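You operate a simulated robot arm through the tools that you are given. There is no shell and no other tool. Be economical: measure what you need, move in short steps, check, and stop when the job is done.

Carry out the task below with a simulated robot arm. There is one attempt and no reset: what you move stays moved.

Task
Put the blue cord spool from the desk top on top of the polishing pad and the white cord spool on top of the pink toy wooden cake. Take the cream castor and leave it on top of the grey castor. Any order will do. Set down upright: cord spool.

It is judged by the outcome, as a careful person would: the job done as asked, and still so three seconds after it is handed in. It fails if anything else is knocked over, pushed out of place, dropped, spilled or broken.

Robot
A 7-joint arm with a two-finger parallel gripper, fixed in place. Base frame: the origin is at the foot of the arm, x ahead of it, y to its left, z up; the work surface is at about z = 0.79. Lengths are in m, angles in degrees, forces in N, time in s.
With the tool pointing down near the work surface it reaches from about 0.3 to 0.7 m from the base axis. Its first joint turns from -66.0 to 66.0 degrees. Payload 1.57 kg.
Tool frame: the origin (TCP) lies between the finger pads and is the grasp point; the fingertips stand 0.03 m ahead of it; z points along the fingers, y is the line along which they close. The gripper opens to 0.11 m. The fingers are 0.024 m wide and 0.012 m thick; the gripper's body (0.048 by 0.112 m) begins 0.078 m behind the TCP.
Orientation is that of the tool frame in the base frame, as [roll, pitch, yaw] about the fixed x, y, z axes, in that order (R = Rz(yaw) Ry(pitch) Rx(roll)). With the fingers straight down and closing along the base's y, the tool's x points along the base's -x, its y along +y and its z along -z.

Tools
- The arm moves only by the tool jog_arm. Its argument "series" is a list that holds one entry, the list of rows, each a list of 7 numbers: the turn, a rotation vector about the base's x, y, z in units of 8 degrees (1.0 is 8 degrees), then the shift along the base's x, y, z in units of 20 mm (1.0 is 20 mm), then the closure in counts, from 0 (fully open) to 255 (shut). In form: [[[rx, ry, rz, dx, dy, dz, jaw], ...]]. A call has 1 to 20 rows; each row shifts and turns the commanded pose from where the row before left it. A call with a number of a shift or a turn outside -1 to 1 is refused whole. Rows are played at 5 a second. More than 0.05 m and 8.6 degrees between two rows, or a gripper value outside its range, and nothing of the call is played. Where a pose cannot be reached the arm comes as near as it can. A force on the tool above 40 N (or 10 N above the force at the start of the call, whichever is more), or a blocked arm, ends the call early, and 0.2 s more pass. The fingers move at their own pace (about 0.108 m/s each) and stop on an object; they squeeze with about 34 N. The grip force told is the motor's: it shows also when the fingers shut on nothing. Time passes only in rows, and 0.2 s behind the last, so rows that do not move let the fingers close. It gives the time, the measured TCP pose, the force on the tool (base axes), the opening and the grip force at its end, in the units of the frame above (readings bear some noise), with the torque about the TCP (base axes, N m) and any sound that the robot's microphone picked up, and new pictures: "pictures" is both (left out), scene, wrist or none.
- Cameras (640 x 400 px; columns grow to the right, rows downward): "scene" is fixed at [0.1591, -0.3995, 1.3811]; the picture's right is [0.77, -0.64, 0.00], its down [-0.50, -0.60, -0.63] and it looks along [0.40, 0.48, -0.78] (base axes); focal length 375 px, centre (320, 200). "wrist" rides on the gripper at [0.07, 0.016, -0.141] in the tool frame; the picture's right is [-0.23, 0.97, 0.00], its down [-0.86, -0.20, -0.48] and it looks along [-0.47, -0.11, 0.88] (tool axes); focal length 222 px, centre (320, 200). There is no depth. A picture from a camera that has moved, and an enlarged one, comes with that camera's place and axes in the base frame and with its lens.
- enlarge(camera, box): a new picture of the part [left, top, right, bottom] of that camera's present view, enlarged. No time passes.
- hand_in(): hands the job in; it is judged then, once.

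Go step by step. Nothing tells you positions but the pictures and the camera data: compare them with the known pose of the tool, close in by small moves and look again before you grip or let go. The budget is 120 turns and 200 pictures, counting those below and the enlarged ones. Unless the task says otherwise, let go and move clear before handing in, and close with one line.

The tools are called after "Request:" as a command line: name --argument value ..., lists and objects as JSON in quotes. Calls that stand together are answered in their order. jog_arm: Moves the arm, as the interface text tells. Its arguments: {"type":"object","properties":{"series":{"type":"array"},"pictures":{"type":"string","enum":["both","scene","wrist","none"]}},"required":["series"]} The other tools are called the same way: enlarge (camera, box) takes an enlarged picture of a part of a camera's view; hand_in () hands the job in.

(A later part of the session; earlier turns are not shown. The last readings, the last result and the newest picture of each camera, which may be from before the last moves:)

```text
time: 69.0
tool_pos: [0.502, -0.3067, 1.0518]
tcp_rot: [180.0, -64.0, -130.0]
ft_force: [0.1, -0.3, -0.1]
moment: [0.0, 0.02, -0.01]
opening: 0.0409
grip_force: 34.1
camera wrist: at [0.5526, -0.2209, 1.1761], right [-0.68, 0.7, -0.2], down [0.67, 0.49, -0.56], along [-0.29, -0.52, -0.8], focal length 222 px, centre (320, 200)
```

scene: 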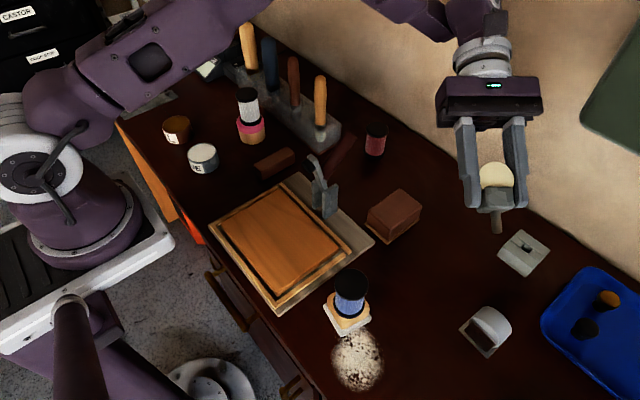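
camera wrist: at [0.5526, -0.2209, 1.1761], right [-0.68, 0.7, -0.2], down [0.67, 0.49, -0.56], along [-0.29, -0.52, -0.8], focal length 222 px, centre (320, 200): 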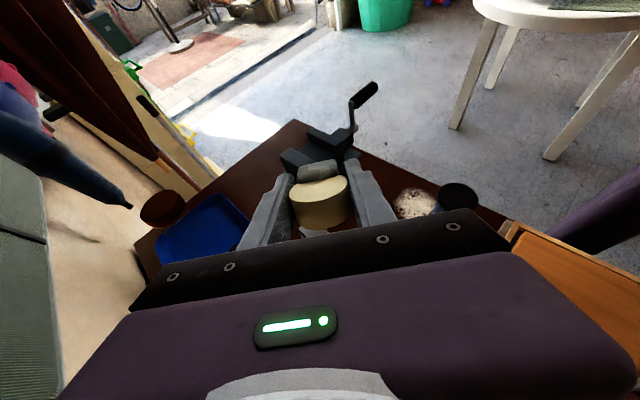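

Great, 64° reached easily. Go on to 90°.

Request:
jog_arm --series '[[[-0.766, 0.643, 0, 0, 0, 0, 255], [-0.766, 0.643, 0, 0, 0, 0, 255], [-0.766, 0.643, 0, 0, 0, 0, 255], [-0.192, 0.161, 0, 0, 0, 0, 255], [0, 0, 0, 0, 0, 0, 255]]]'

Request:
enlarge --camera "scene" --box '[400, 60, 600, 260]'

```text
time: 70.2
tool_pos: [0.5018, -0.3062, 1.0526]
tcp_rot: [175.3, -89.9, -125.5]
ft_force: [0.0, 0.0, -0.6]
moment: [0.03, -0.02, 0.03]
opening: 0.0408
grip_force: 33.8
camera wrist: at [0.5811, -0.1866, 1.1214], right [-0.75, 0.63, -0.23], down [0.46, 0.24, -0.85], along [-0.48, -0.74, -0.47], focal length 222 px, centre (320, 200)
```

scene: 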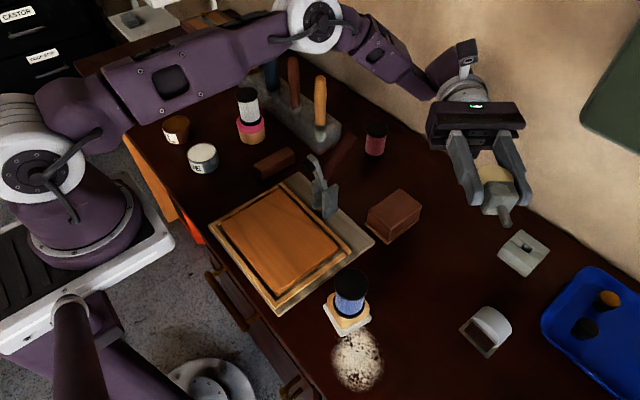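
wrist: 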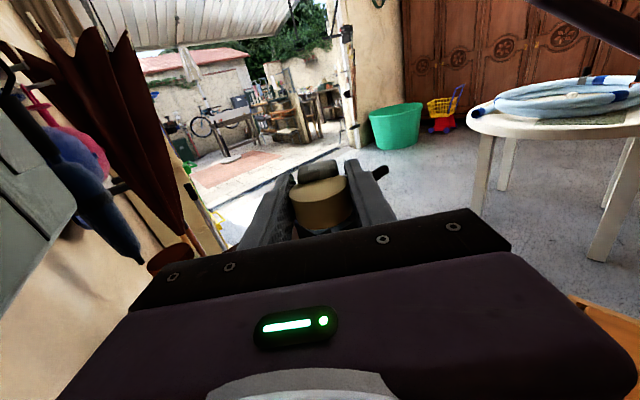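

```text
2.00 times, centred on (500, 160) of scene
camera zoom: at [0.1592, -0.3996, 1.3811], right [0.77, -0.64, 0.0], down [-0.5, -0.6, -0.63], along [0.4, 0.48, -0.78], focal length 750 px, centre (-40, 280)
```

zoom: 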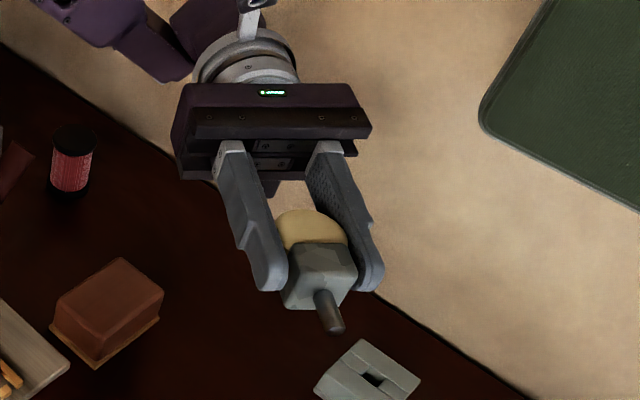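

90° sideways works. Placing it with its long axis near the grey wheel's axis (x) is the most tolerant, so I'll move over the grey castor and see how far I can turn the hand toward −x in the air.

Request:
jog_arm --series '[[[0, 0, 0, -0.2, -1, 0, 255], [0, 0, 0, -0.2, -1, 0, 255], [0, 0, 0, -0.2, -1, 0, 255], [0, 0, 0, -0.2, -1, 0, 255], [0, 0, 0, -0.2, -1, 0, 255], [0, 0, -1, 0, 0, 0, 255], [0, 0, -1, 0, 0, 0, 255], [0, 0, -1, 0, 0, 0, 255], [0, 0, -1, 0, 0, 0, 255], [0, 0, 0, 0, 0, 0, 255]]]'

```text
time: 72.4
tool_pos: [0.4295, -0.3858, 1.0772]
tcp_rot: [156.7, -89.7, -126.4]
ft_force: [-0.2, -0.4, -0.7]
moment: [0.0, -0.03, 0.02]
opening: 0.041
grip_force: 34.3
out of reach, approached as far as the arm can: row 6, 7, 8, 9
camera wrist: at [0.5436, -0.2996, 1.1473], right [-0.49, 0.84, -0.23], down [0.52, 0.07, -0.85], along [-0.7, -0.54, -0.47], focal length 222 px, centre (320, 200)
```

scene: 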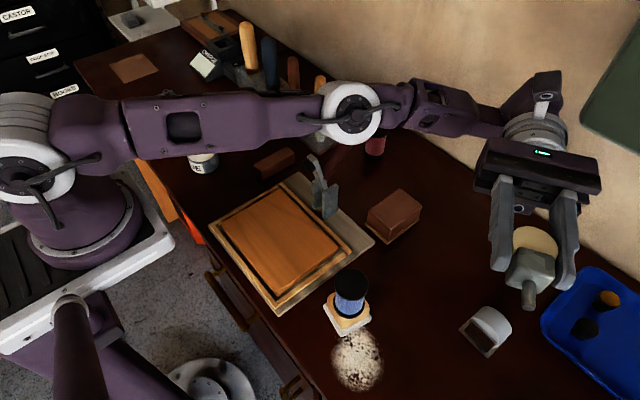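
wrist: 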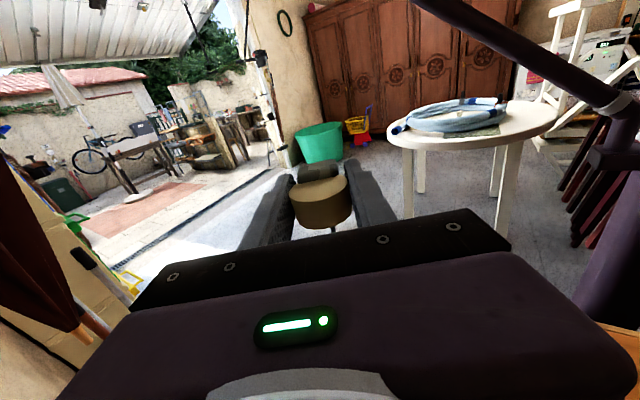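

The arm can't turn that far out there. Instead I'll lay the castor gently on the open desk near (0.42,-0.335) with the tool tilted about 60°, then re-pick it from above. Reducing the tilt and lowering partway.

Request:
jog_arm --series '[[[0.47, -0.81, 0, 0, 0.3, 0, 255], [0.47, -0.81, 0, 0, 0.3, 0, 255], [0.47, -0.81, 0, -0.2, 0.5, 0, 255], [0.47, -0.81, 0, -0.2, 0.5, 0, 255], [0, 0, 0, 0, 0.5, -1, 255], [0, 0, 0, 0, 0.5, -1, 255], [0, 0, 0, 0, 0, -1, 255], [0, 0, 0, 0, 0, -1, 255], [0, 0, 0, 0, 0, -1, 255], [0, 0, 0, 0, 0, -1, 255], [0, 0, 0, 0, 0, -1, 255], [0, 0, 0, 0, 0, 0, 255]]]'

Request:
enlarge --camera "scene" --box '[320, 160, 560, 380]'

```text
time: 75.0
tool_pos: [0.4207, -0.3342, 0.9363]
tcp_rot: [-179.8, -59.9, -149.8]
ft_force: [0.5, 0.0, -1.8]
moment: [0.01, -0.04, 0.01]
opening: 0.0409
grip_force: 34.0
camera wrist: at [0.4883, -0.2747, 1.0669], right [-0.39, 0.9, -0.2], down [0.83, 0.25, -0.5], along [-0.4, -0.36, -0.84], focal length 222 px, centre (320, 200)
```

scene: 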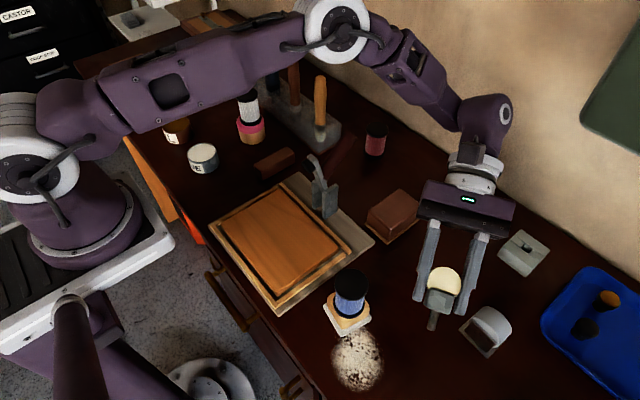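
wrist: 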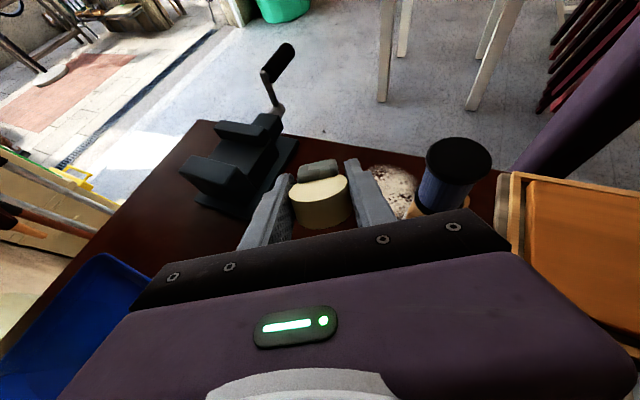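

```text
1.82 times, centred on (440, 270) of scene
camera zoom: at [0.1592, -0.3996, 1.3811], right [0.77, -0.64, 0.0], down [-0.5, -0.6, -0.63], along [0.4, 0.48, -0.78], focal length 682 px, centre (102, 73)
```

zoom: 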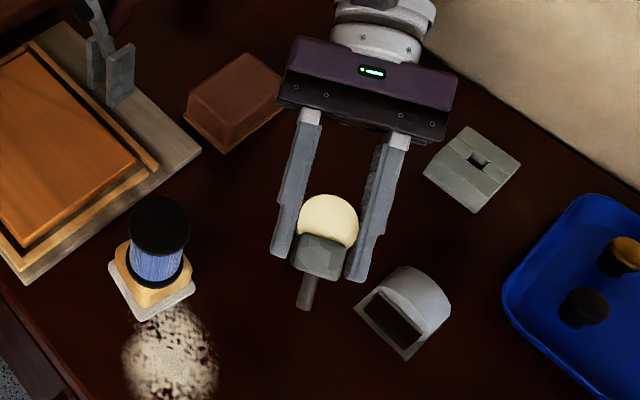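

Reachable with clear surroundings. Lowering toward the desk.

Request:
jog_arm --series '[[[0, 0, 0, -0.3, 0.3, -1, 255], [0, 0, 0, 0, 0, -1, 255], [0, 0, 0, 0, 0, -1, 255], [0, 0, 0, 0, 0, -1, 255], [0, 0, 0, 0, 0, -0.5, 255], [0, 0, 0, 0, 0, 0, 255]]]' --pictures "none"

Request:
enlarge --camera "scene" --box '[360, 180, 540, 370]'

```text
time: 76.4
tool_pos: [0.4166, -0.3284, 0.8464]
tcp_rot: [-179.9, -59.8, -149.7]
ft_force: [0.1, -0.2, -0.8]
moment: [0.0, 0.02, -0.05]
opening: 0.041
grip_force: 34.1
```

```text
2.11 times, centred on (450, 275) of scene
camera zoom: at [0.1592, -0.3996, 1.3811], right [0.77, -0.64, 0.0], down [-0.5, -0.6, -0.63], along [0.4, 0.48, -0.78], focal length 790 px, centre (46, 42)
```

zoom: 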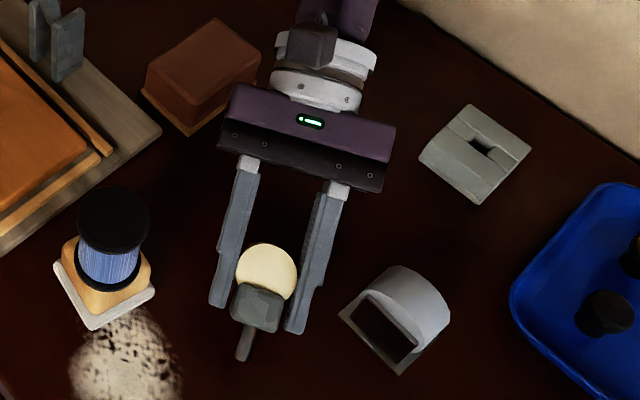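

Request:
jog_arm --series '[[[0, 0, 0, 0, 0, -0.4, 255], [0, 0, 0, 0, 0, -0.2, 255], [0, 0, 0, 0, 0, 0, 255]]]' --pictures "none"

Request:
jog_arm --series '[[[0, 0, 0, 0, 0, -0.2, 255], [0, 0, 0, 0, 0, 0, 255]]]' --pictures "none"

Request:
enlarge --camera "scene" --box '[360, 240, 480, 360]'

```text
time: 77.2
tool_pos: [0.4152, -0.3307, 0.8349]
tcp_rot: [180.0, -60.0, -149.8]
ft_force: [-1.0, -0.1, -1.0]
moment: [0.04, -0.02, -0.01]
opening: 0.0408
grip_force: 33.9
```

```text
time: 77.8
tool_pos: [0.4156, -0.3292, 0.8323]
tcp_rot: [-179.9, -60.0, -149.8]
ft_force: [0.6, -0.9, -0.5]
moment: [0.02, -0.01, 0.0]
opening: 0.0413
grip_force: 34.0
```

```text
3.33 times, centred on (420, 300) of scene
camera zoom: at [0.1592, -0.3996, 1.3811], right [0.77, -0.64, 0.0], down [-0.5, -0.6, -0.63], along [0.4, 0.48, -0.78], focal length 1251 px, centre (-13, -133)
```

zoom: 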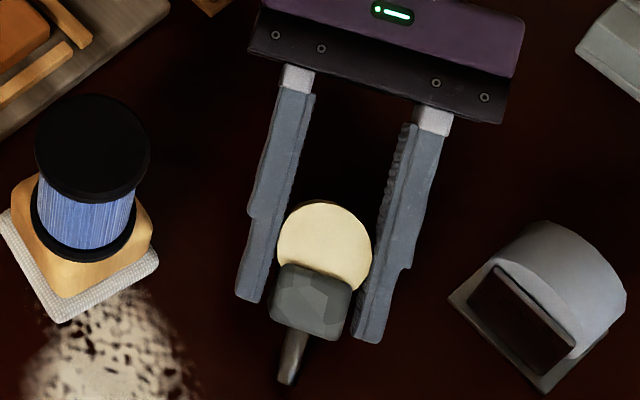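

Request:
jog_arm --series '[[[0, 0, 0, 0, 0, -0.2, 255], [0, 0, 0, 0, 0, 0, 255]]]' --pictures "none"

Request:
jog_arm --series '[[[0, 0, 0, 0, 0, -0.2, 255], [0, 0, 0, 0, 0, 0, 255]]]' --pictures "none"

```text
time: 78.4
tool_pos: [0.4137, -0.329, 0.8267]
tcp_rot: [-179.8, -59.9, -149.8]
ft_force: [-0.2, 0.6, 3.2]
moment: [-0.1, 0.17, -0.02]
opening: 0.0408
grip_force: 34.0
```

```text
time: 79.0
tool_pos: [0.4151, -0.3301, 0.8243]
tcp_rot: [-179.7, -59.9, -149.9]
ft_force: [4.7, 1.0, 12.1]
moment: [-0.29, 0.41, 0.03]
opening: 0.0409
grip_force: 33.8
```

Stem touches. One more small press, to pivot it flatter, and look.

Request:
jog_arm --series '[[[0, 0, 0, 0, 0, -0.15, 255], [0, 0, 0, 0, 0, 0, 255]]]' --pictures "wrist"

Request:
enlarge --camera "scene" --box '[360, 240, 480, 360]'

```text
time: 79.6
tool_pos: [0.4148, -0.3276, 0.8212]
tcp_rot: [-179.8, -59.9, -149.7]
ft_force: [4.0, 1.8, 11.4]
moment: [-0.18, 0.35, -0.01]
opening: 0.0406
grip_force: 34.1
camera wrist: at [0.4826, -0.2694, 0.9516], right [-0.39, 0.9, -0.2], down [0.83, 0.25, -0.5], along [-0.4, -0.36, -0.84], focal length 222 px, centre (320, 200)
```

wrist: 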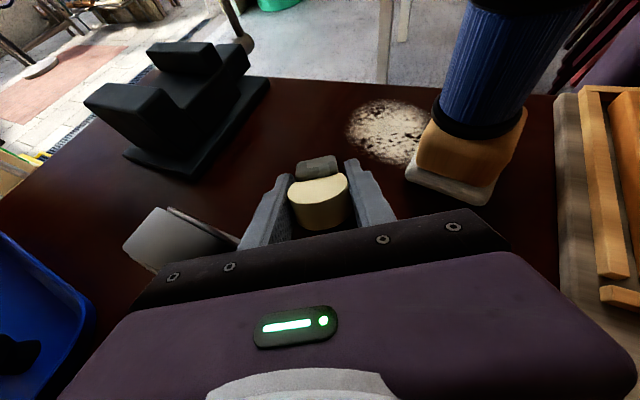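

```text
3.33 times, centred on (420, 300) of scene
camera zoom: at [0.1591, -0.3994, 1.3811], right [0.77, -0.64, 0.0], down [-0.5, -0.6, -0.63], along [0.4, 0.48, -0.78], focal length 1251 px, centre (-13, -133)
```

zoom: 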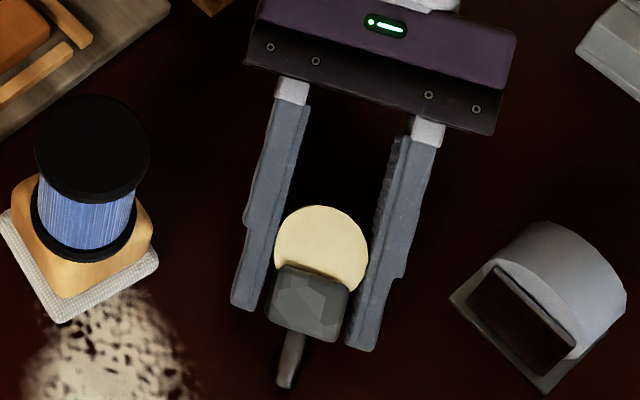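

It is pivoting flat in the grip. Release gently and look.

Request:
jog_arm --series '[[[0, 0, 0, 0, 0, 0, 158], [0, 0, 0, 0, 0, 0, 152], [0, 0, 0, 0, 0, 0, 146], [0, 0, 0, 0, 0, 0, 138], [0, 0, 0, 0, 0, 0, 130], [0, 0, 0, 0, 0, 0, 130]]]' --pictures "wrist"

Request:
enlarge --camera "scene" --box '[360, 240, 480, 360]'

```text
time: 81.0
tool_pos: [0.4147, -0.3285, 0.8211]
tcp_rot: [-179.9, -59.9, -149.8]
ft_force: [0.1, -0.1, -1.0]
moment: [-0.02, 0.0, 0.02]
opening: 0.0538
grip_force: 0.1
camera wrist: at [0.4826, -0.2695, 0.9517], right [-0.39, 0.9, -0.2], down [0.83, 0.25, -0.5], along [-0.4, -0.36, -0.84], focal length 222 px, centre (320, 200)
```

wrist: 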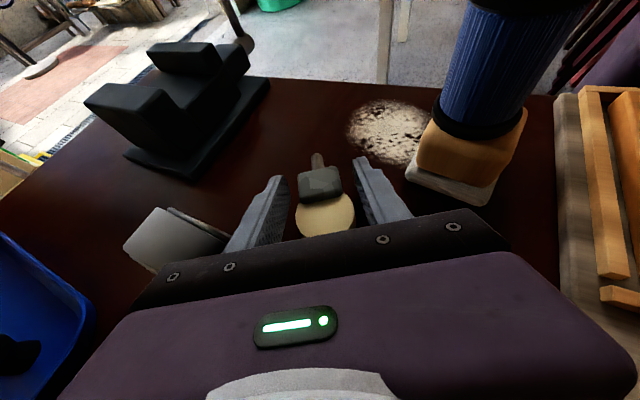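

```text
3.33 times, centred on (420, 300) of scene
camera zoom: at [0.1591, -0.3995, 1.3811], right [0.77, -0.64, 0.0], down [-0.5, -0.6, -0.63], along [0.4, 0.48, -0.78], focal length 1251 px, centre (-13, -133)
```

zoom: 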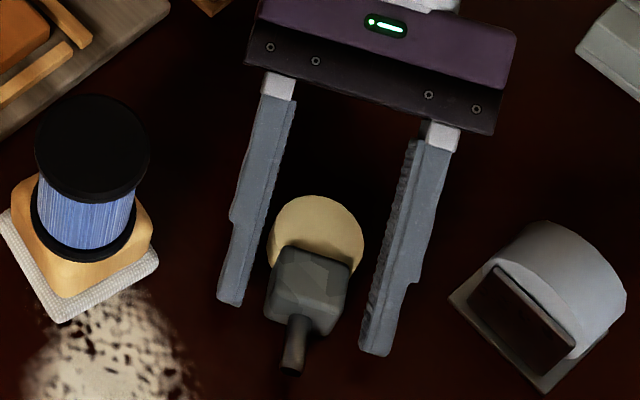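

It lies flat on its side. Going straight up, then returning the tool to vertical.

Request:
jog_arm --series '[[[0, 0, 0, 0, 0, 0.5, 130], [0, 0, 0, 0, 0, 1, 130], [0, 0, 0, 0, 0, 1, 120], [0, 0, 0, 0, 0, 1, 110], [0, 0, 0, 0, 0, 1, 100], [0, 0, 0, 0, 0, 1, 100], [0.469, -0.812, 0, 0, 0, 1, 100], [0.469, -0.812, 0, 0, 0, 0, 100], [0.469, -0.812, 0, 0, 0, 0, 100], [0.469, -0.812, 0, 0, 0, 0, 100], [0.469, -0.812, 0, 0, 0, 0, 100], [0.469, -0.812, 0, 0, 0, 0, 100], [0.469, -0.812, 0, 0, 0, 0, 100], [0.469, -0.812, 0, 0, 0, 0, 100], [0, 0, 0, 0, 0, 0, 100]]]'

Request:
enlarge --camera "wrist" --box '[220, 60, 420, 240]'

Request:
enlarge --camera "scene" --box '[360, 240, 480, 360]'

```text
time: 84.2
tool_pos: [0.4154, -0.3283, 0.9509]
tcp_rot: [-179.7, 0.2, -149.9]
ft_force: [0.4, -0.1, 0.0]
moment: [-0.02, -0.04, 0.0]
opening: 0.0668
grip_force: 0.1
camera wrist: at [0.3462, -0.3478, 1.0915], right [-0.29, 0.96, 0.0], down [0.84, 0.26, 0.48], along [0.46, 0.14, -0.88], focal length 222 px, centre (320, 200)
```

scene: 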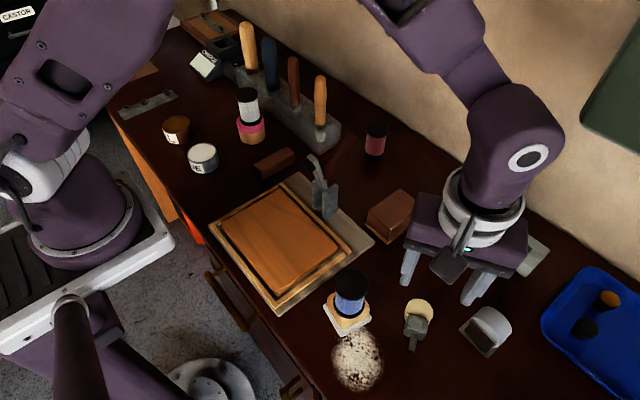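
wrist: 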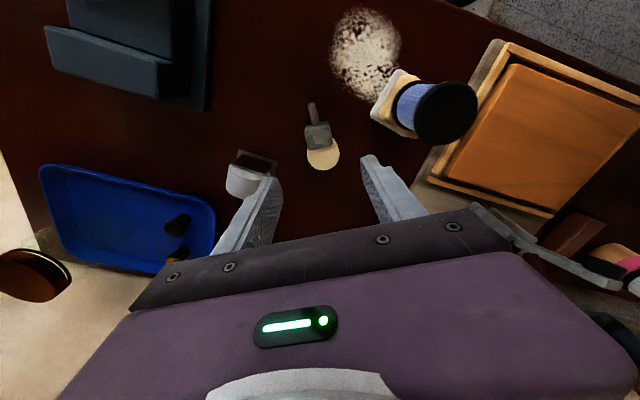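

```text
2.22 times, centred on (320, 150) of wrist
camera zoom: at [0.3462, -0.3478, 1.0915], right [-0.29, 0.96, 0.0], down [0.84, 0.26, 0.48], along [0.46, 0.14, -0.88], focal length 494 px, centre (320, 311)
```

zoom: 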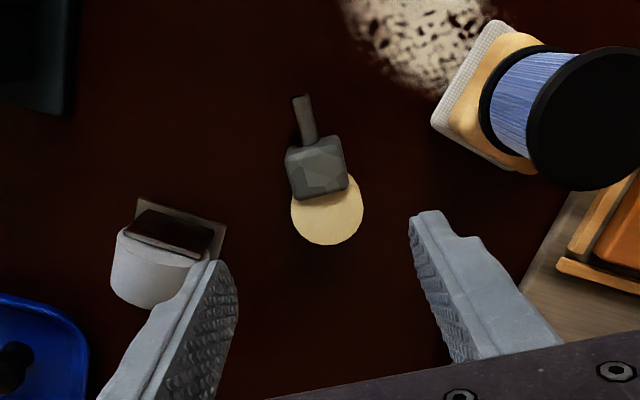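

```text
3.33 times, centred on (420, 300) of scene
camera zoom: at [0.1591, -0.3996, 1.3811], right [0.77, -0.64, 0.0], down [-0.5, -0.6, -0.63], along [0.4, 0.48, -0.78], focal length 1251 px, centre (-13, -133)
```

zoom: 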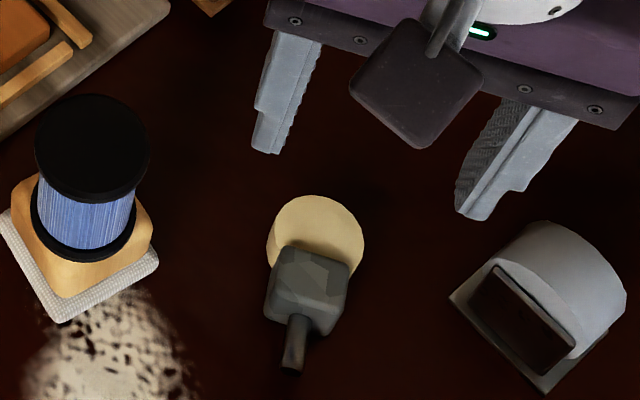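

The castor lies at about (0.425,-0.320), pointing at 210°, and the fingers are already perpendicular to it. Aligning and descending to grip the wheel from above.

Request:
jog_arm --series '[[[0, 0, 0, 0.33, 0.32, -1, 100], [0, 0, 0, 0, 0, -1, 100], [0, 0, 0, 0, 0, -1, 100], [0, 0, 0, 0, 0, -1, 100], [0, 0, 0, 0, 0, 0, 100]]]' --pictures "wrist"

Request:
enlarge --camera "wrist" --box '[220, 60, 420, 240]'

Request:
enlarge --camera "scene" --box '[380, 230, 520, 360]'

```text
time: 85.4
tool_pos: [0.4209, -0.3219, 0.8696]
tcp_rot: [-179.8, 0.0, -149.9]
ft_force: [0.0, -0.1, 0.1]
moment: [0.01, 0.03, 0.0]
opening: 0.0671
grip_force: 0.1
camera wrist: at [0.3528, -0.3408, 1.0107], right [-0.29, 0.96, 0.0], down [0.84, 0.26, 0.48], along [0.46, 0.14, -0.88], focal length 222 px, centre (320, 200)
```

wrist: 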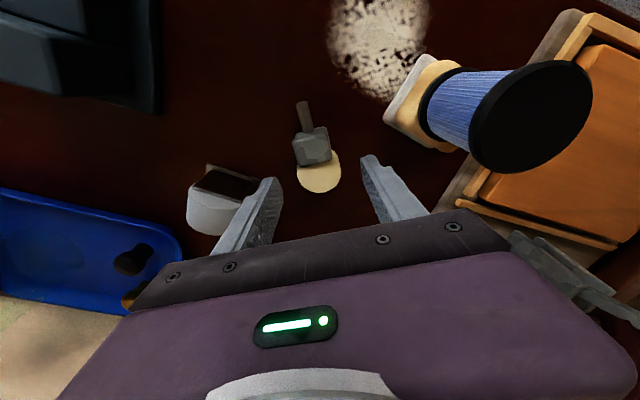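

```text
2.22 times, centred on (320, 150) of wrist
camera zoom: at [0.3528, -0.3408, 1.0107], right [-0.29, 0.96, 0.0], down [0.84, 0.26, 0.48], along [0.46, 0.14, -0.88], focal length 494 px, centre (320, 311)
```

zoom: 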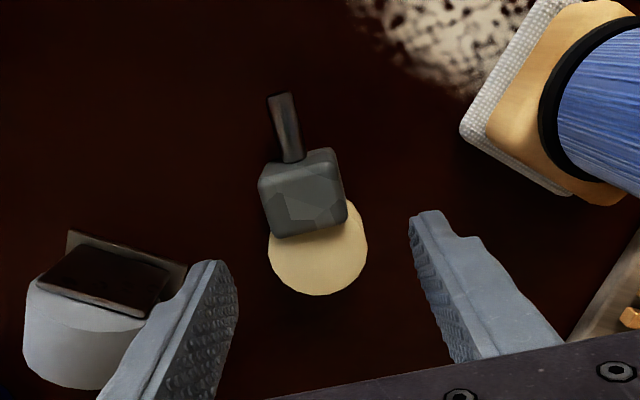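

```text
3.08 times, centred on (450, 295) of scene
camera zoom: at [0.1591, -0.3995, 1.3811], right [0.77, -0.64, 0.0], down [-0.5, -0.6, -0.63], along [0.4, 0.48, -0.78], focal length 1155 px, centre (-80, -92)
```

zoom: 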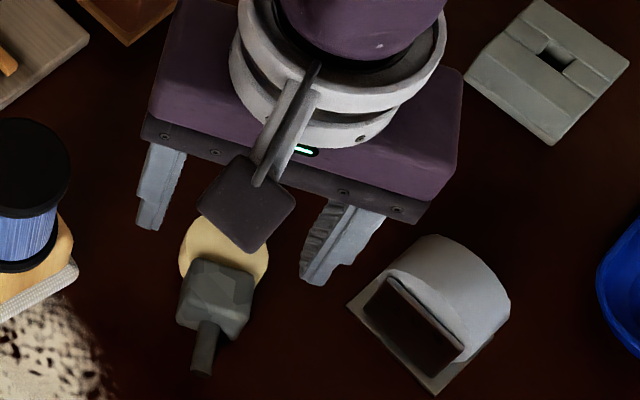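

Centred. Final descent and close.

Request:
jog_arm --series '[[[0, 0, 0, 0.1, 0.05, 0, 116], [0, 0, 0, 0, 0, -1, 116], [0, 0, 0, 0, 0, -1, 116], [0, 0, 0, 0, 0, -0.25, 116], [0, 0, 0, 0, 0, 0, 116], [0, 0, 0, 0, 0, 0, 160], [0, 0, 0, 0, 0, 0, 255], [0, 0, 0, 0, 0, 0, 255]]]' --pictures "wrist"

Request:
enlarge --camera "wrist" --box '[220, 80, 420, 260]'

```text
time: 87.2
tool_pos: [0.4241, -0.3205, 0.826]
tcp_rot: [-179.8, 0.0, -149.9]
ft_force: [0.3, 0.6, 0.6]
moment: [0.02, -0.03, -0.01]
opening: 0.0407
grip_force: 34.4
camera wrist: at [0.3557, -0.3406, 0.9673], right [-0.29, 0.96, 0.0], down [0.84, 0.26, 0.48], along [0.46, 0.14, -0.88], focal length 222 px, centre (320, 200)
```

wrist: 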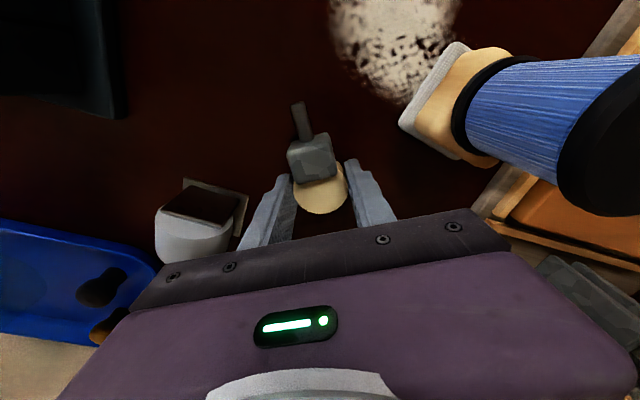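

```text
2.22 times, centred on (320, 170) of wrist
camera zoom: at [0.3557, -0.3406, 0.9673], right [-0.29, 0.96, 0.0], down [0.84, 0.26, 0.48], along [0.46, 0.14, -0.88], focal length 494 px, centre (320, 267)
```

zoom: 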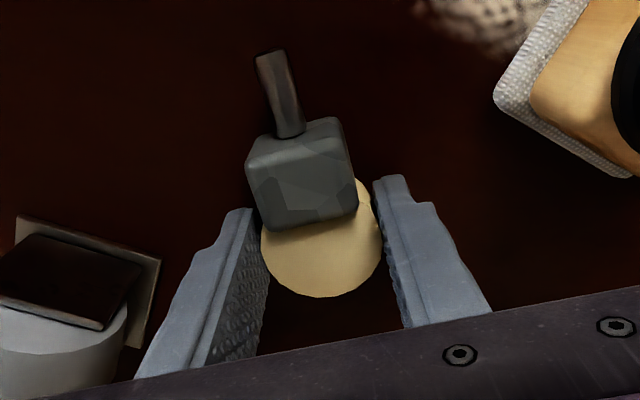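

Gripped. Lift, rotate −30° so the castor lies along x, and move over the grey castor for a look.

Request:
jog_arm --series '[[[0, 0, 0, 0, 0, 1, 255], [0, 0, 0, 0, 0, 1, 255], [0, 0, 0, 0, 0, 1, 255], [0, 0, 0, 0, 0, 1, 255], [0, 0, 0, 0, 0, 1, 255], [0, 0, 0, 0, 0, 1, 255], [0, 0, -0.94, 0.88, -1, 0, 255], [0, 0, -0.94, 0.88, -1, 0, 255], [0, 0, -0.94, 0.88, -1, 0, 255], [0, 0, -0.94, 0.88, -1, 0, 255], [0, 0, 0, 0, -0.3, 0, 255], [0, 0, 0, 0, 0, 0, 255]]]'

Request:
enlarge --camera "wrist" --box '[220, 80, 420, 260]'

Request:
enlarge --camera "scene" --box '[430, 230, 560, 370]'

```text
time: 89.8
tool_pos: [0.4935, -0.4059, 0.9461]
tcp_rot: [-179.7, 0.0, 180.0]
ft_force: [-0.5, -0.4, -1.0]
moment: [-0.02, 0.01, -0.02]
opening: 0.0404
grip_force: 34.5
camera wrist: at [0.4237, -0.3885, 1.0872], right [0.23, 0.97, 0.0], down [0.85, -0.2, 0.48], along [0.47, -0.11, -0.88], focal length 222 px, centre (320, 200)
```

scene: 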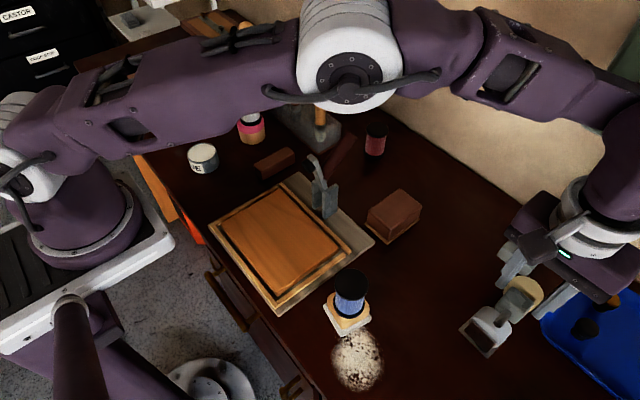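
wrist: 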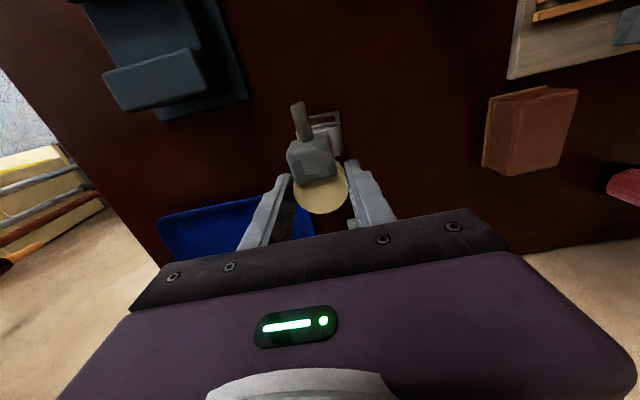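

```text
2.22 times, centred on (320, 170) of wrist
camera zoom: at [0.4237, -0.3885, 1.0872], right [0.23, 0.97, 0.0], down [0.85, -0.2, 0.48], along [0.47, -0.11, -0.88], focal length 494 px, centre (320, 267)
```

zoom: 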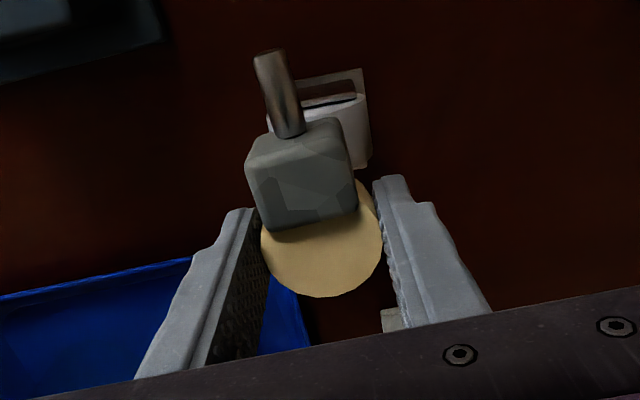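

```text
2.86 times, centred on (495, 300) of scene
camera zoom: at [0.1592, -0.3996, 1.3811], right [0.77, -0.64, 0.0], down [-0.5, -0.6, -0.63], along [0.4, 0.48, -0.78], focal length 1072 px, centre (-180, -86)
```

zoom: 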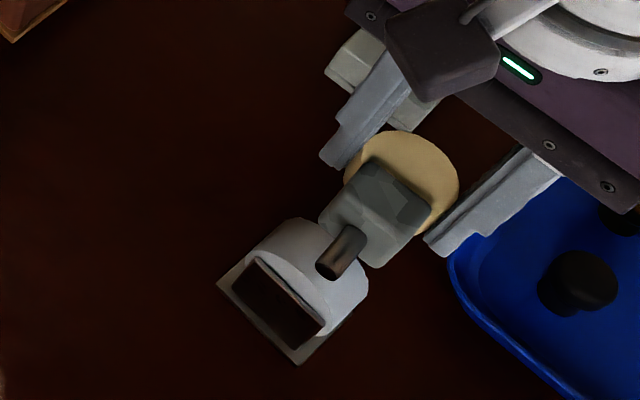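

Lateral alignment matches (grey centre y ≈ −0.406). Lowering close to contact.

Request:
jog_arm --series '[[[0, 0, 0, 0, 0, -1, 255], [0, 0, 0, 0, 0, -1, 255], [0, 0, 0, 0, 0, -0.3, 255], [0, 0, 0, 0, 0, 0, 255]]]' --pictures "wrist"

Request:
enlarge --camera "scene" --box '[440, 270, 550, 370]'

```text
time: 90.8
tool_pos: [0.4919, -0.4076, 0.8994]
tcp_rot: [-179.7, 0.1, -180.0]
ft_force: [0.3, 0.2, -0.9]
moment: [0.0, 0.02, 0.02]
opening: 0.0407
grip_force: 33.7
camera wrist: at [0.4233, -0.3888, 1.0413], right [0.23, 0.97, 0.0], down [0.85, -0.2, 0.48], along [0.47, -0.11, -0.88], focal length 222 px, centre (320, 200)
```

wrist: 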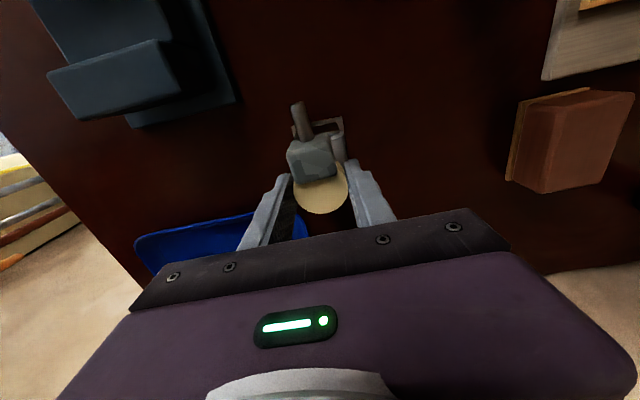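

```text
4.00 times, centred on (495, 320) of scene
camera zoom: at [0.1592, -0.3996, 1.3811], right [0.77, -0.64, 0.0], down [-0.5, -0.6, -0.63], along [0.4, 0.48, -0.78], focal length 1501 px, centre (-380, -280)
```

zoom: 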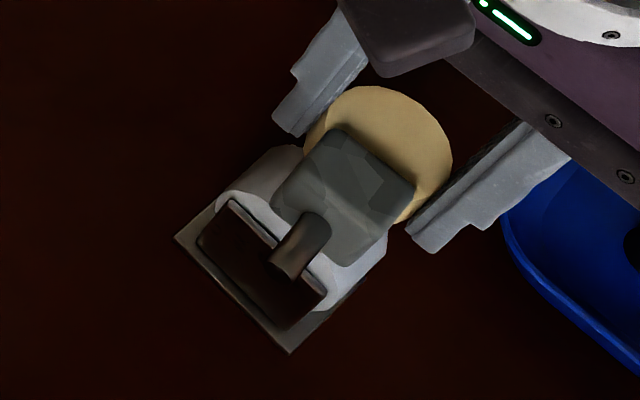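

Request:
jog_arm --series '[[[0, 0, 0, 0.05, 0.05, -0.3, 255], [0, 0, 0, 0, 0, 0, 255]]]' --pictures "none"

Request:
jog_arm --series '[[[0, 0, 0, 0, 0, -0.2, 255], [0, 0, 0, 0, 0, 0, 255]]]' --pictures "none"

Request:
jog_arm --series '[[[0, 0, 0, 0, 0, -0.15, 255], [0, 0, 0, 0, 0, 0, 255]]]' --pictures "none"

```text
time: 91.4
tool_pos: [0.4946, -0.4064, 0.8942]
tcp_rot: [-179.7, 0.2, 180.0]
ft_force: [-0.1, -0.2, -0.7]
moment: [0.01, -0.01, -0.01]
opening: 0.0407
grip_force: 33.4
```

```text
time: 92.0
tool_pos: [0.494, -0.4062, 0.8891]
tcp_rot: [-179.7, 0.2, -179.9]
ft_force: [0.2, -0.3, -0.2]
moment: [0.02, 0.0, -0.01]
opening: 0.0407
grip_force: 33.7
```

```text
time: 92.6
tool_pos: [0.4928, -0.4071, 0.8864]
tcp_rot: [-179.7, 0.2, 180.0]
ft_force: [-1.1, 1.5, 3.3]
moment: [0.14, 0.08, -0.01]
opening: 0.0404
grip_force: 33.8
```

Request:
jog_arm --series '[[[0, 0, 0, 0, 0, -0.08, 255], [0, 0, 0, 0, 0, 0, 255]]]' --pictures "wrist"

Request:
enlarge --camera "scene" --box '[440, 270, 550, 370]'

Request:
enlarge --camera "wrist" --box '[250, 80, 390, 220]'

```text
time: 93.2
tool_pos: [0.4946, -0.4058, 0.8864]
tcp_rot: [-179.6, 0.2, -179.9]
ft_force: [-4.0, 0.8, 21.5]
moment: [0.31, 0.52, 0.03]
opening: 0.0406
grip_force: 33.7
camera wrist: at [0.4246, -0.3882, 1.0267], right [0.23, 0.97, -0.01], down [0.85, -0.2, 0.48], along [0.47, -0.11, -0.88], focal length 222 px, centre (320, 200)
```

wrist: 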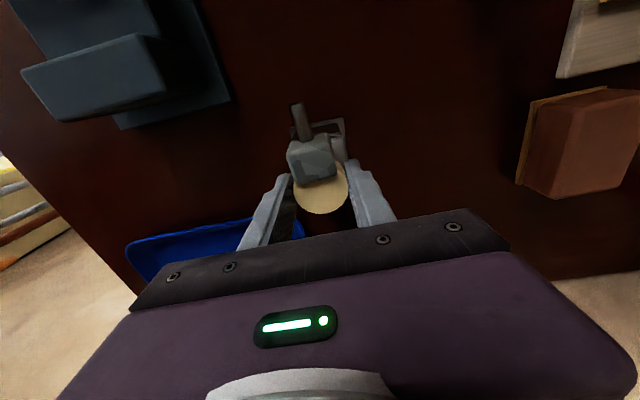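

```text
4.00 times, centred on (495, 320) of scene
camera zoom: at [0.1587, -0.3993, 1.3812], right [0.77, -0.64, 0.0], down [-0.5, -0.6, -0.63], along [0.4, 0.48, -0.78], focal length 1501 px, centre (-380, -280)
```

zoom: 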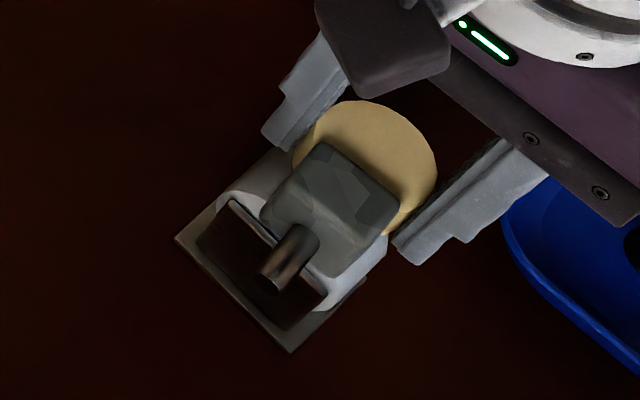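

```text
2.86 times, centred on (320, 150) of wrist
camera zoom: at [0.4246, -0.3882, 1.0267], right [0.23, 0.97, -0.01], down [0.85, -0.2, 0.48], along [0.47, -0.11, -0.88], focal length 635 px, centre (320, 343)
```

zoom: 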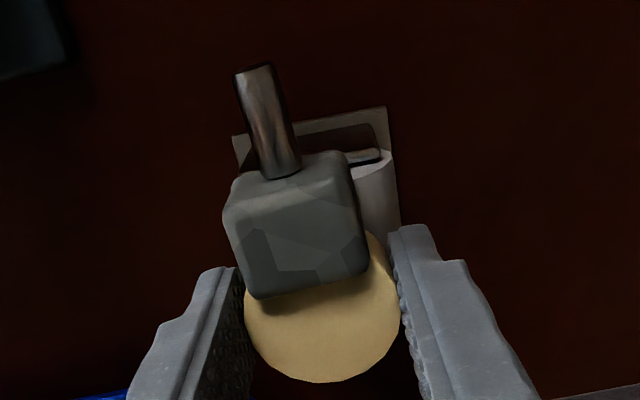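

The contact torque suggests the support line is a bit toward +y. I'll lift a hair, shift 6 mm in +y, and touch again.

Request:
jog_arm --series '[[[0, 0, 0, 0, 0, 0.3, 255], [0, 0, 0, 0, 0.3, 0, 255], [0, 0, 0, 0, 0, -0.2, 255], [0, 0, 0, 0, 0, 0, 255]]]' --pictures "none"

Request:
jog_arm --series '[[[0, 0, 0, 0, 0, -0.1, 255], [0, 0, 0, 0, 0, 0, 255]]]' --pictures "none"

```text
time: 94.2
tool_pos: [0.4942, -0.4004, 0.8854]
tcp_rot: [-179.7, 0.1, 179.9]
ft_force: [0.0, -0.5, -1.6]
moment: [0.01, -0.03, -0.01]
opening: 0.0404
grip_force: 34.3
```

```text
time: 94.8
tool_pos: [0.4946, -0.3989, 0.8856]
tcp_rot: [-179.7, 0.1, -180.0]
ft_force: [-0.7, 0.5, 16.1]
moment: [0.19, 0.29, -0.02]
opening: 0.0407
grip_force: 34.2
```

Request:
jog_arm --series '[[[0, 0, 0, 0, 0, 0.3, 255], [0, 0, 0, 0, 0.3, 0, 255], [0, 0, 0, 0, 0, -0.25, 255], [0, 0, 0, 0, 0, 0, 255]]]' --pictures "none"

Request:
jog_arm --series '[[[0, 0, 0, 0, 0, -0.08, 255], [0, 0, 0, 0, 0, 0, 255]]]' --pictures "wrist"

Request:
enlarge --camera "scene" --box '[440, 270, 550, 370]'

Request:
enlarge --camera "wrist" --box '[250, 80, 390, 220]'

```text
time: 95.8
tool_pos: [0.494, -0.394, 0.8856]
tcp_rot: [-179.7, 0.2, -180.0]
ft_force: [-0.1, 0.6, 6.4]
moment: [0.21, 0.14, 0.01]
opening: 0.0405
grip_force: 34.1
```

```text
time: 96.4
tool_pos: [0.4942, -0.3929, 0.8848]
tcp_rot: [-179.6, 0.2, -180.0]
ft_force: [-1.3, 4.9, 24.7]
moment: [0.24, 0.34, -0.06]
opening: 0.041
grip_force: 34.1
camera wrist: at [0.425, -0.3756, 1.0259], right [0.23, 0.97, -0.01], down [0.85, -0.2, 0.48], along [0.47, -0.11, -0.88], focal length 222 px, centre (320, 200)
```

wrist: 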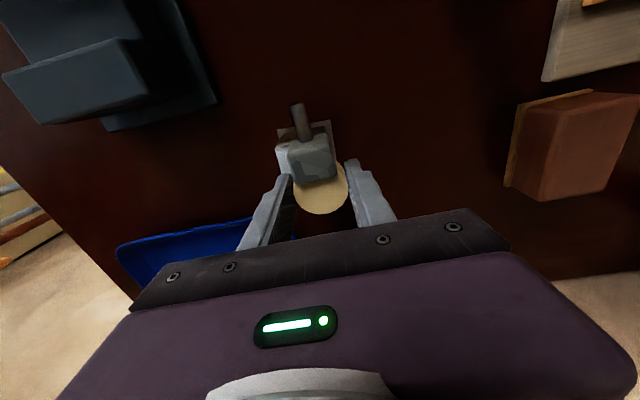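

```text
4.00 times, centred on (495, 320) of scene
camera zoom: at [0.1587, -0.3991, 1.3813], right [0.77, -0.64, 0.0], down [-0.5, -0.6, -0.63], along [0.4, 0.48, -0.78], focal length 1501 px, centre (-380, -280)
```

zoom: 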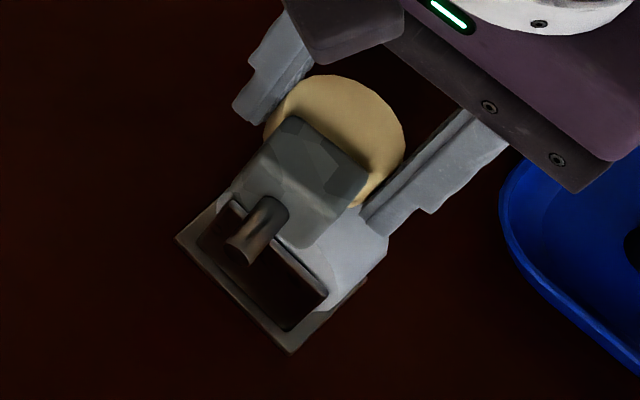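

```text
2.86 times, centred on (320, 150) of wrist
camera zoom: at [0.425, -0.3756, 1.0259], right [0.23, 0.97, -0.01], down [0.85, -0.2, 0.48], along [0.47, -0.11, -0.88], focal length 635 px, centre (320, 343)
```

zoom: 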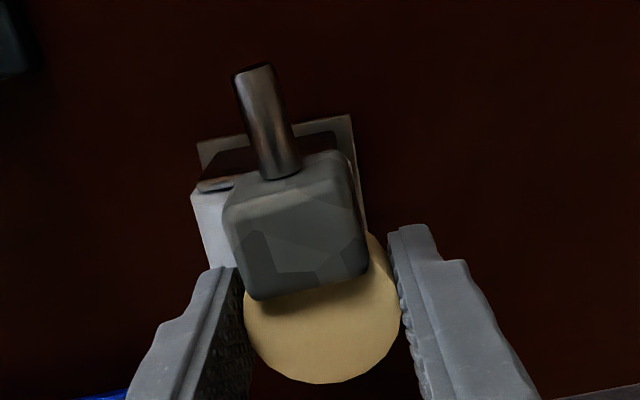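

Vision puts the grey wheel's centre at y≈−0.402 (R≈26 mm). I'll move back to y≈−0.401, touch lightly, then crack the fingers open slightly so they still guard it.

Request:
jog_arm --series '[[[0, 0, 0, 0, 0, 0.3, 255], [0, 0, 0, -0.05, -0.37, 0, 255], [0, 0, 0, 0, 0, -0.2, 255], [0, 0, 0, 0, 0, 0, 255]]]' --pictures "none"

Request:
jog_arm --series '[[[0, 0, 0, 0, 0, -0.06, 255], [0, 0, 0, 0, 0, 0, 255]]]' --pictures "none"

```text
time: 97.4
tool_pos: [0.4939, -0.4027, 0.8869]
tcp_rot: [-179.7, 0.1, -180.0]
ft_force: [0.6, 0.3, -0.2]
moment: [-0.02, -0.02, 0.01]
opening: 0.0408
grip_force: 34.1
```

```text
time: 98.0
tool_pos: [0.4953, -0.4018, 0.8855]
tcp_rot: [-179.7, 0.3, -180.0]
ft_force: [-1.3, 0.4, 5.7]
moment: [0.07, 0.09, -0.04]
opening: 0.0408
grip_force: 34.1
```

Request:
jog_arm --series '[[[0, 0, 0, 0, 0, 0, 158], [0, 0, 0, 0, 0, 0, 156], [0, 0, 0, 0, 0, 0, 154], [0, 0, 0, 0, 0, 0, 152], [0, 0, 0, 0, 0, 0, 152]]]' --pictures "wrist"

Request:
enlarge --camera "scene" --box '[440, 270, 550, 370]'

Request:
enlarge --camera "wrist" --box '[250, 80, 390, 220]'

```text
time: 99.2
tool_pos: [0.4936, -0.4011, 0.8851]
tcp_rot: [-179.7, 0.2, 180.0]
ft_force: [0.7, 0.4, -0.4]
moment: [0.02, 0.03, 0.01]
opening: 0.0443
grip_force: 0.0
camera wrist: at [0.4245, -0.3832, 1.0257], right [0.23, 0.97, 0.0], down [0.85, -0.2, 0.48], along [0.47, -0.11, -0.88], focal length 222 px, centre (320, 200)
```

wrist: 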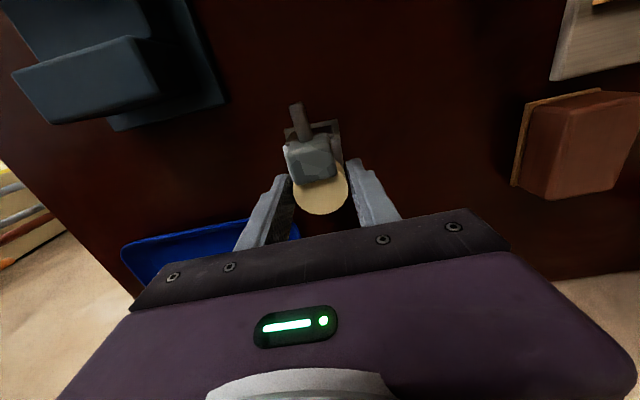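

```text
4.00 times, centred on (495, 320) of scene
camera zoom: at [0.1591, -0.3995, 1.3811], right [0.77, -0.64, 0.0], down [-0.5, -0.6, -0.63], along [0.4, 0.48, -0.78], focal length 1501 px, centre (-380, -280)
```

zoom: 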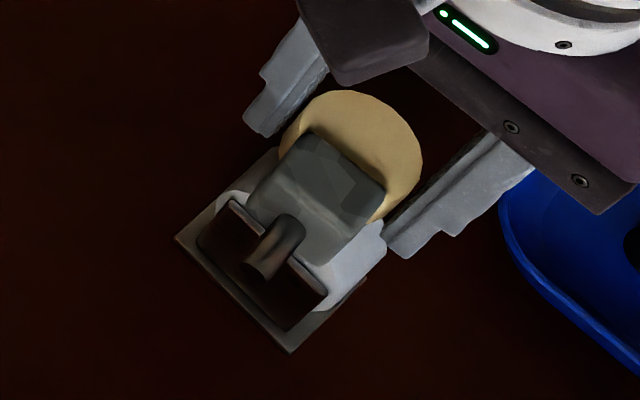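

```text
2.86 times, centred on (320, 150) of wrist
camera zoom: at [0.4245, -0.3832, 1.0257], right [0.23, 0.97, 0.0], down [0.85, -0.2, 0.48], along [0.47, -0.11, -0.88], focal length 635 px, centre (320, 343)
```

zoom: 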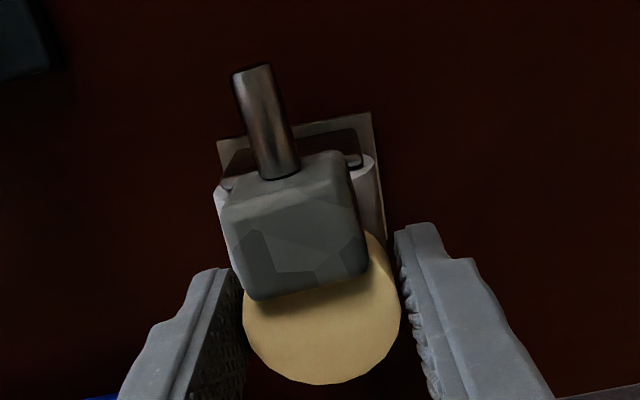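

It stayed in place with the fingers just open. Opening a bit more.

Request:
jog_arm --series '[[[0, 0, 0, 0, 0, 0, 148], [0, 0, 0, 0, 0, 0, 144], [0, 0, 0, 0, 0, 0, 140], [0, 0, 0, 0, 0, 0, 140], [0, 0, 0, 0, 0, 0, 140]]]' --pictures "none"

Request:
enlarge --camera "scene" --box '[440, 270, 550, 370]'

Request:
enlarge --camera "wrist" --box '[250, 80, 390, 220]'

```text
time: 100.4
tool_pos: [0.495, -0.4021, 0.8853]
tcp_rot: [-179.7, 0.1, 180.0]
ft_force: [0.0, 0.1, -0.2]
moment: [-0.03, -0.03, 0.02]
opening: 0.0496
grip_force: 0.1
```

```text
4.00 times, centred on (495, 320) of scene
camera zoom: at [0.1591, -0.3995, 1.3811], right [0.77, -0.64, 0.0], down [-0.5, -0.6, -0.63], along [0.4, 0.48, -0.78], focal length 1501 px, centre (-380, -280)
```

zoom: 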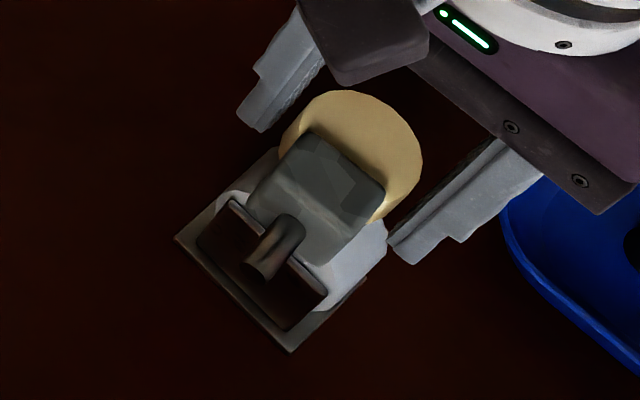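

```text
2.86 times, centred on (320, 150) of wrist
camera zoom: at [0.4245, -0.3832, 1.0257], right [0.23, 0.97, 0.0], down [0.85, -0.2, 0.48], along [0.47, -0.11, -0.88], focal length 635 px, centre (320, 343)
```

zoom: 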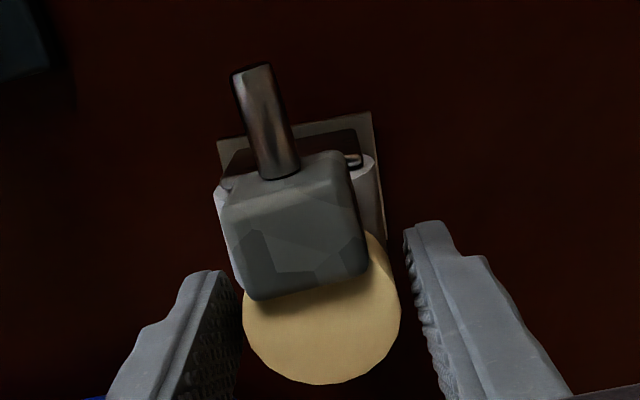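

The castor rests stably with no finger contact. Opening wider in place, then rising straight up.

Request:
jog_arm --series '[[[0, 0, 0, 0, 0, 0, 125], [0, 0, 0, 0, 0, 0, 110], [0, 0, 0, 0, 0, 0, 100], [0, 0, 0, 0, 0, 0.3, 100], [0, 0, 0, 0, 0, 0.6, 100], [0, 0, 0, 0, 0, 1, 100], [0, 0, 0, 0, 0, 1, 100], [0, 0, 0, 0, 0, 1, 100], [0, 0, 0, 0, 0, 1, 100], [0, 0, 0, 0, 0, 0, 100]]]'

Request:
enlarge --camera "scene" --box '[440, 270, 550, 370]'

```text
time: 102.6
tool_pos: [0.4921, -0.4013, 0.9842]
tcp_rot: [-179.7, 0.1, 180.0]
ft_force: [0.0, 0.2, -0.4]
moment: [-0.01, -0.01, 0.04]
opening: 0.0669
grip_force: 0.1
camera wrist: at [0.4241, -0.3831, 1.1244], right [0.23, 0.97, 0.0], down [0.85, -0.2, 0.48], along [0.47, -0.11, -0.88], focal length 222 px, centre (320, 200)
```

scene: 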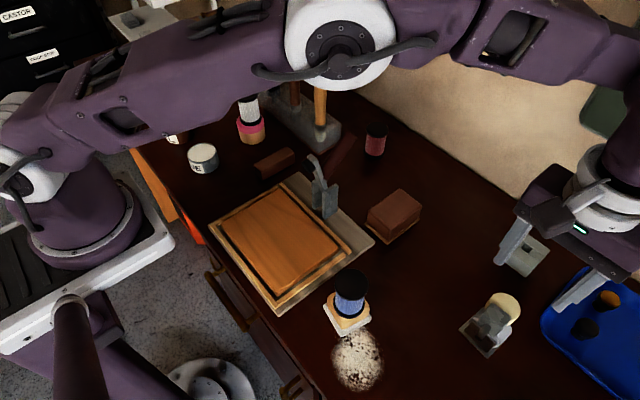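
wrist: 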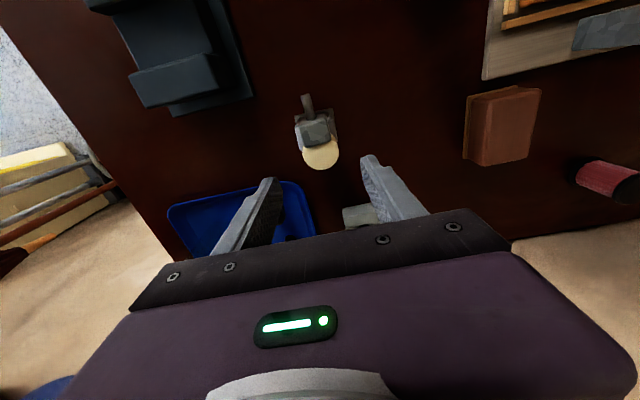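

```text
4.00 times, centred on (495, 320) of scene
camera zoom: at [0.1591, -0.3995, 1.3811], right [0.77, -0.64, 0.0], down [-0.5, -0.6, -0.63], along [0.4, 0.48, -0.78], focal length 1501 px, centre (-380, -280)
```

zoom: 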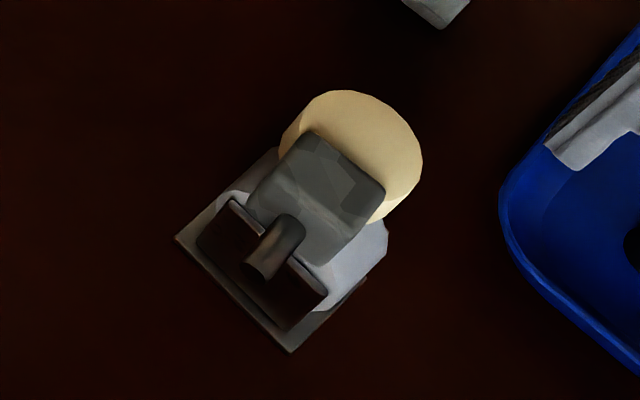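

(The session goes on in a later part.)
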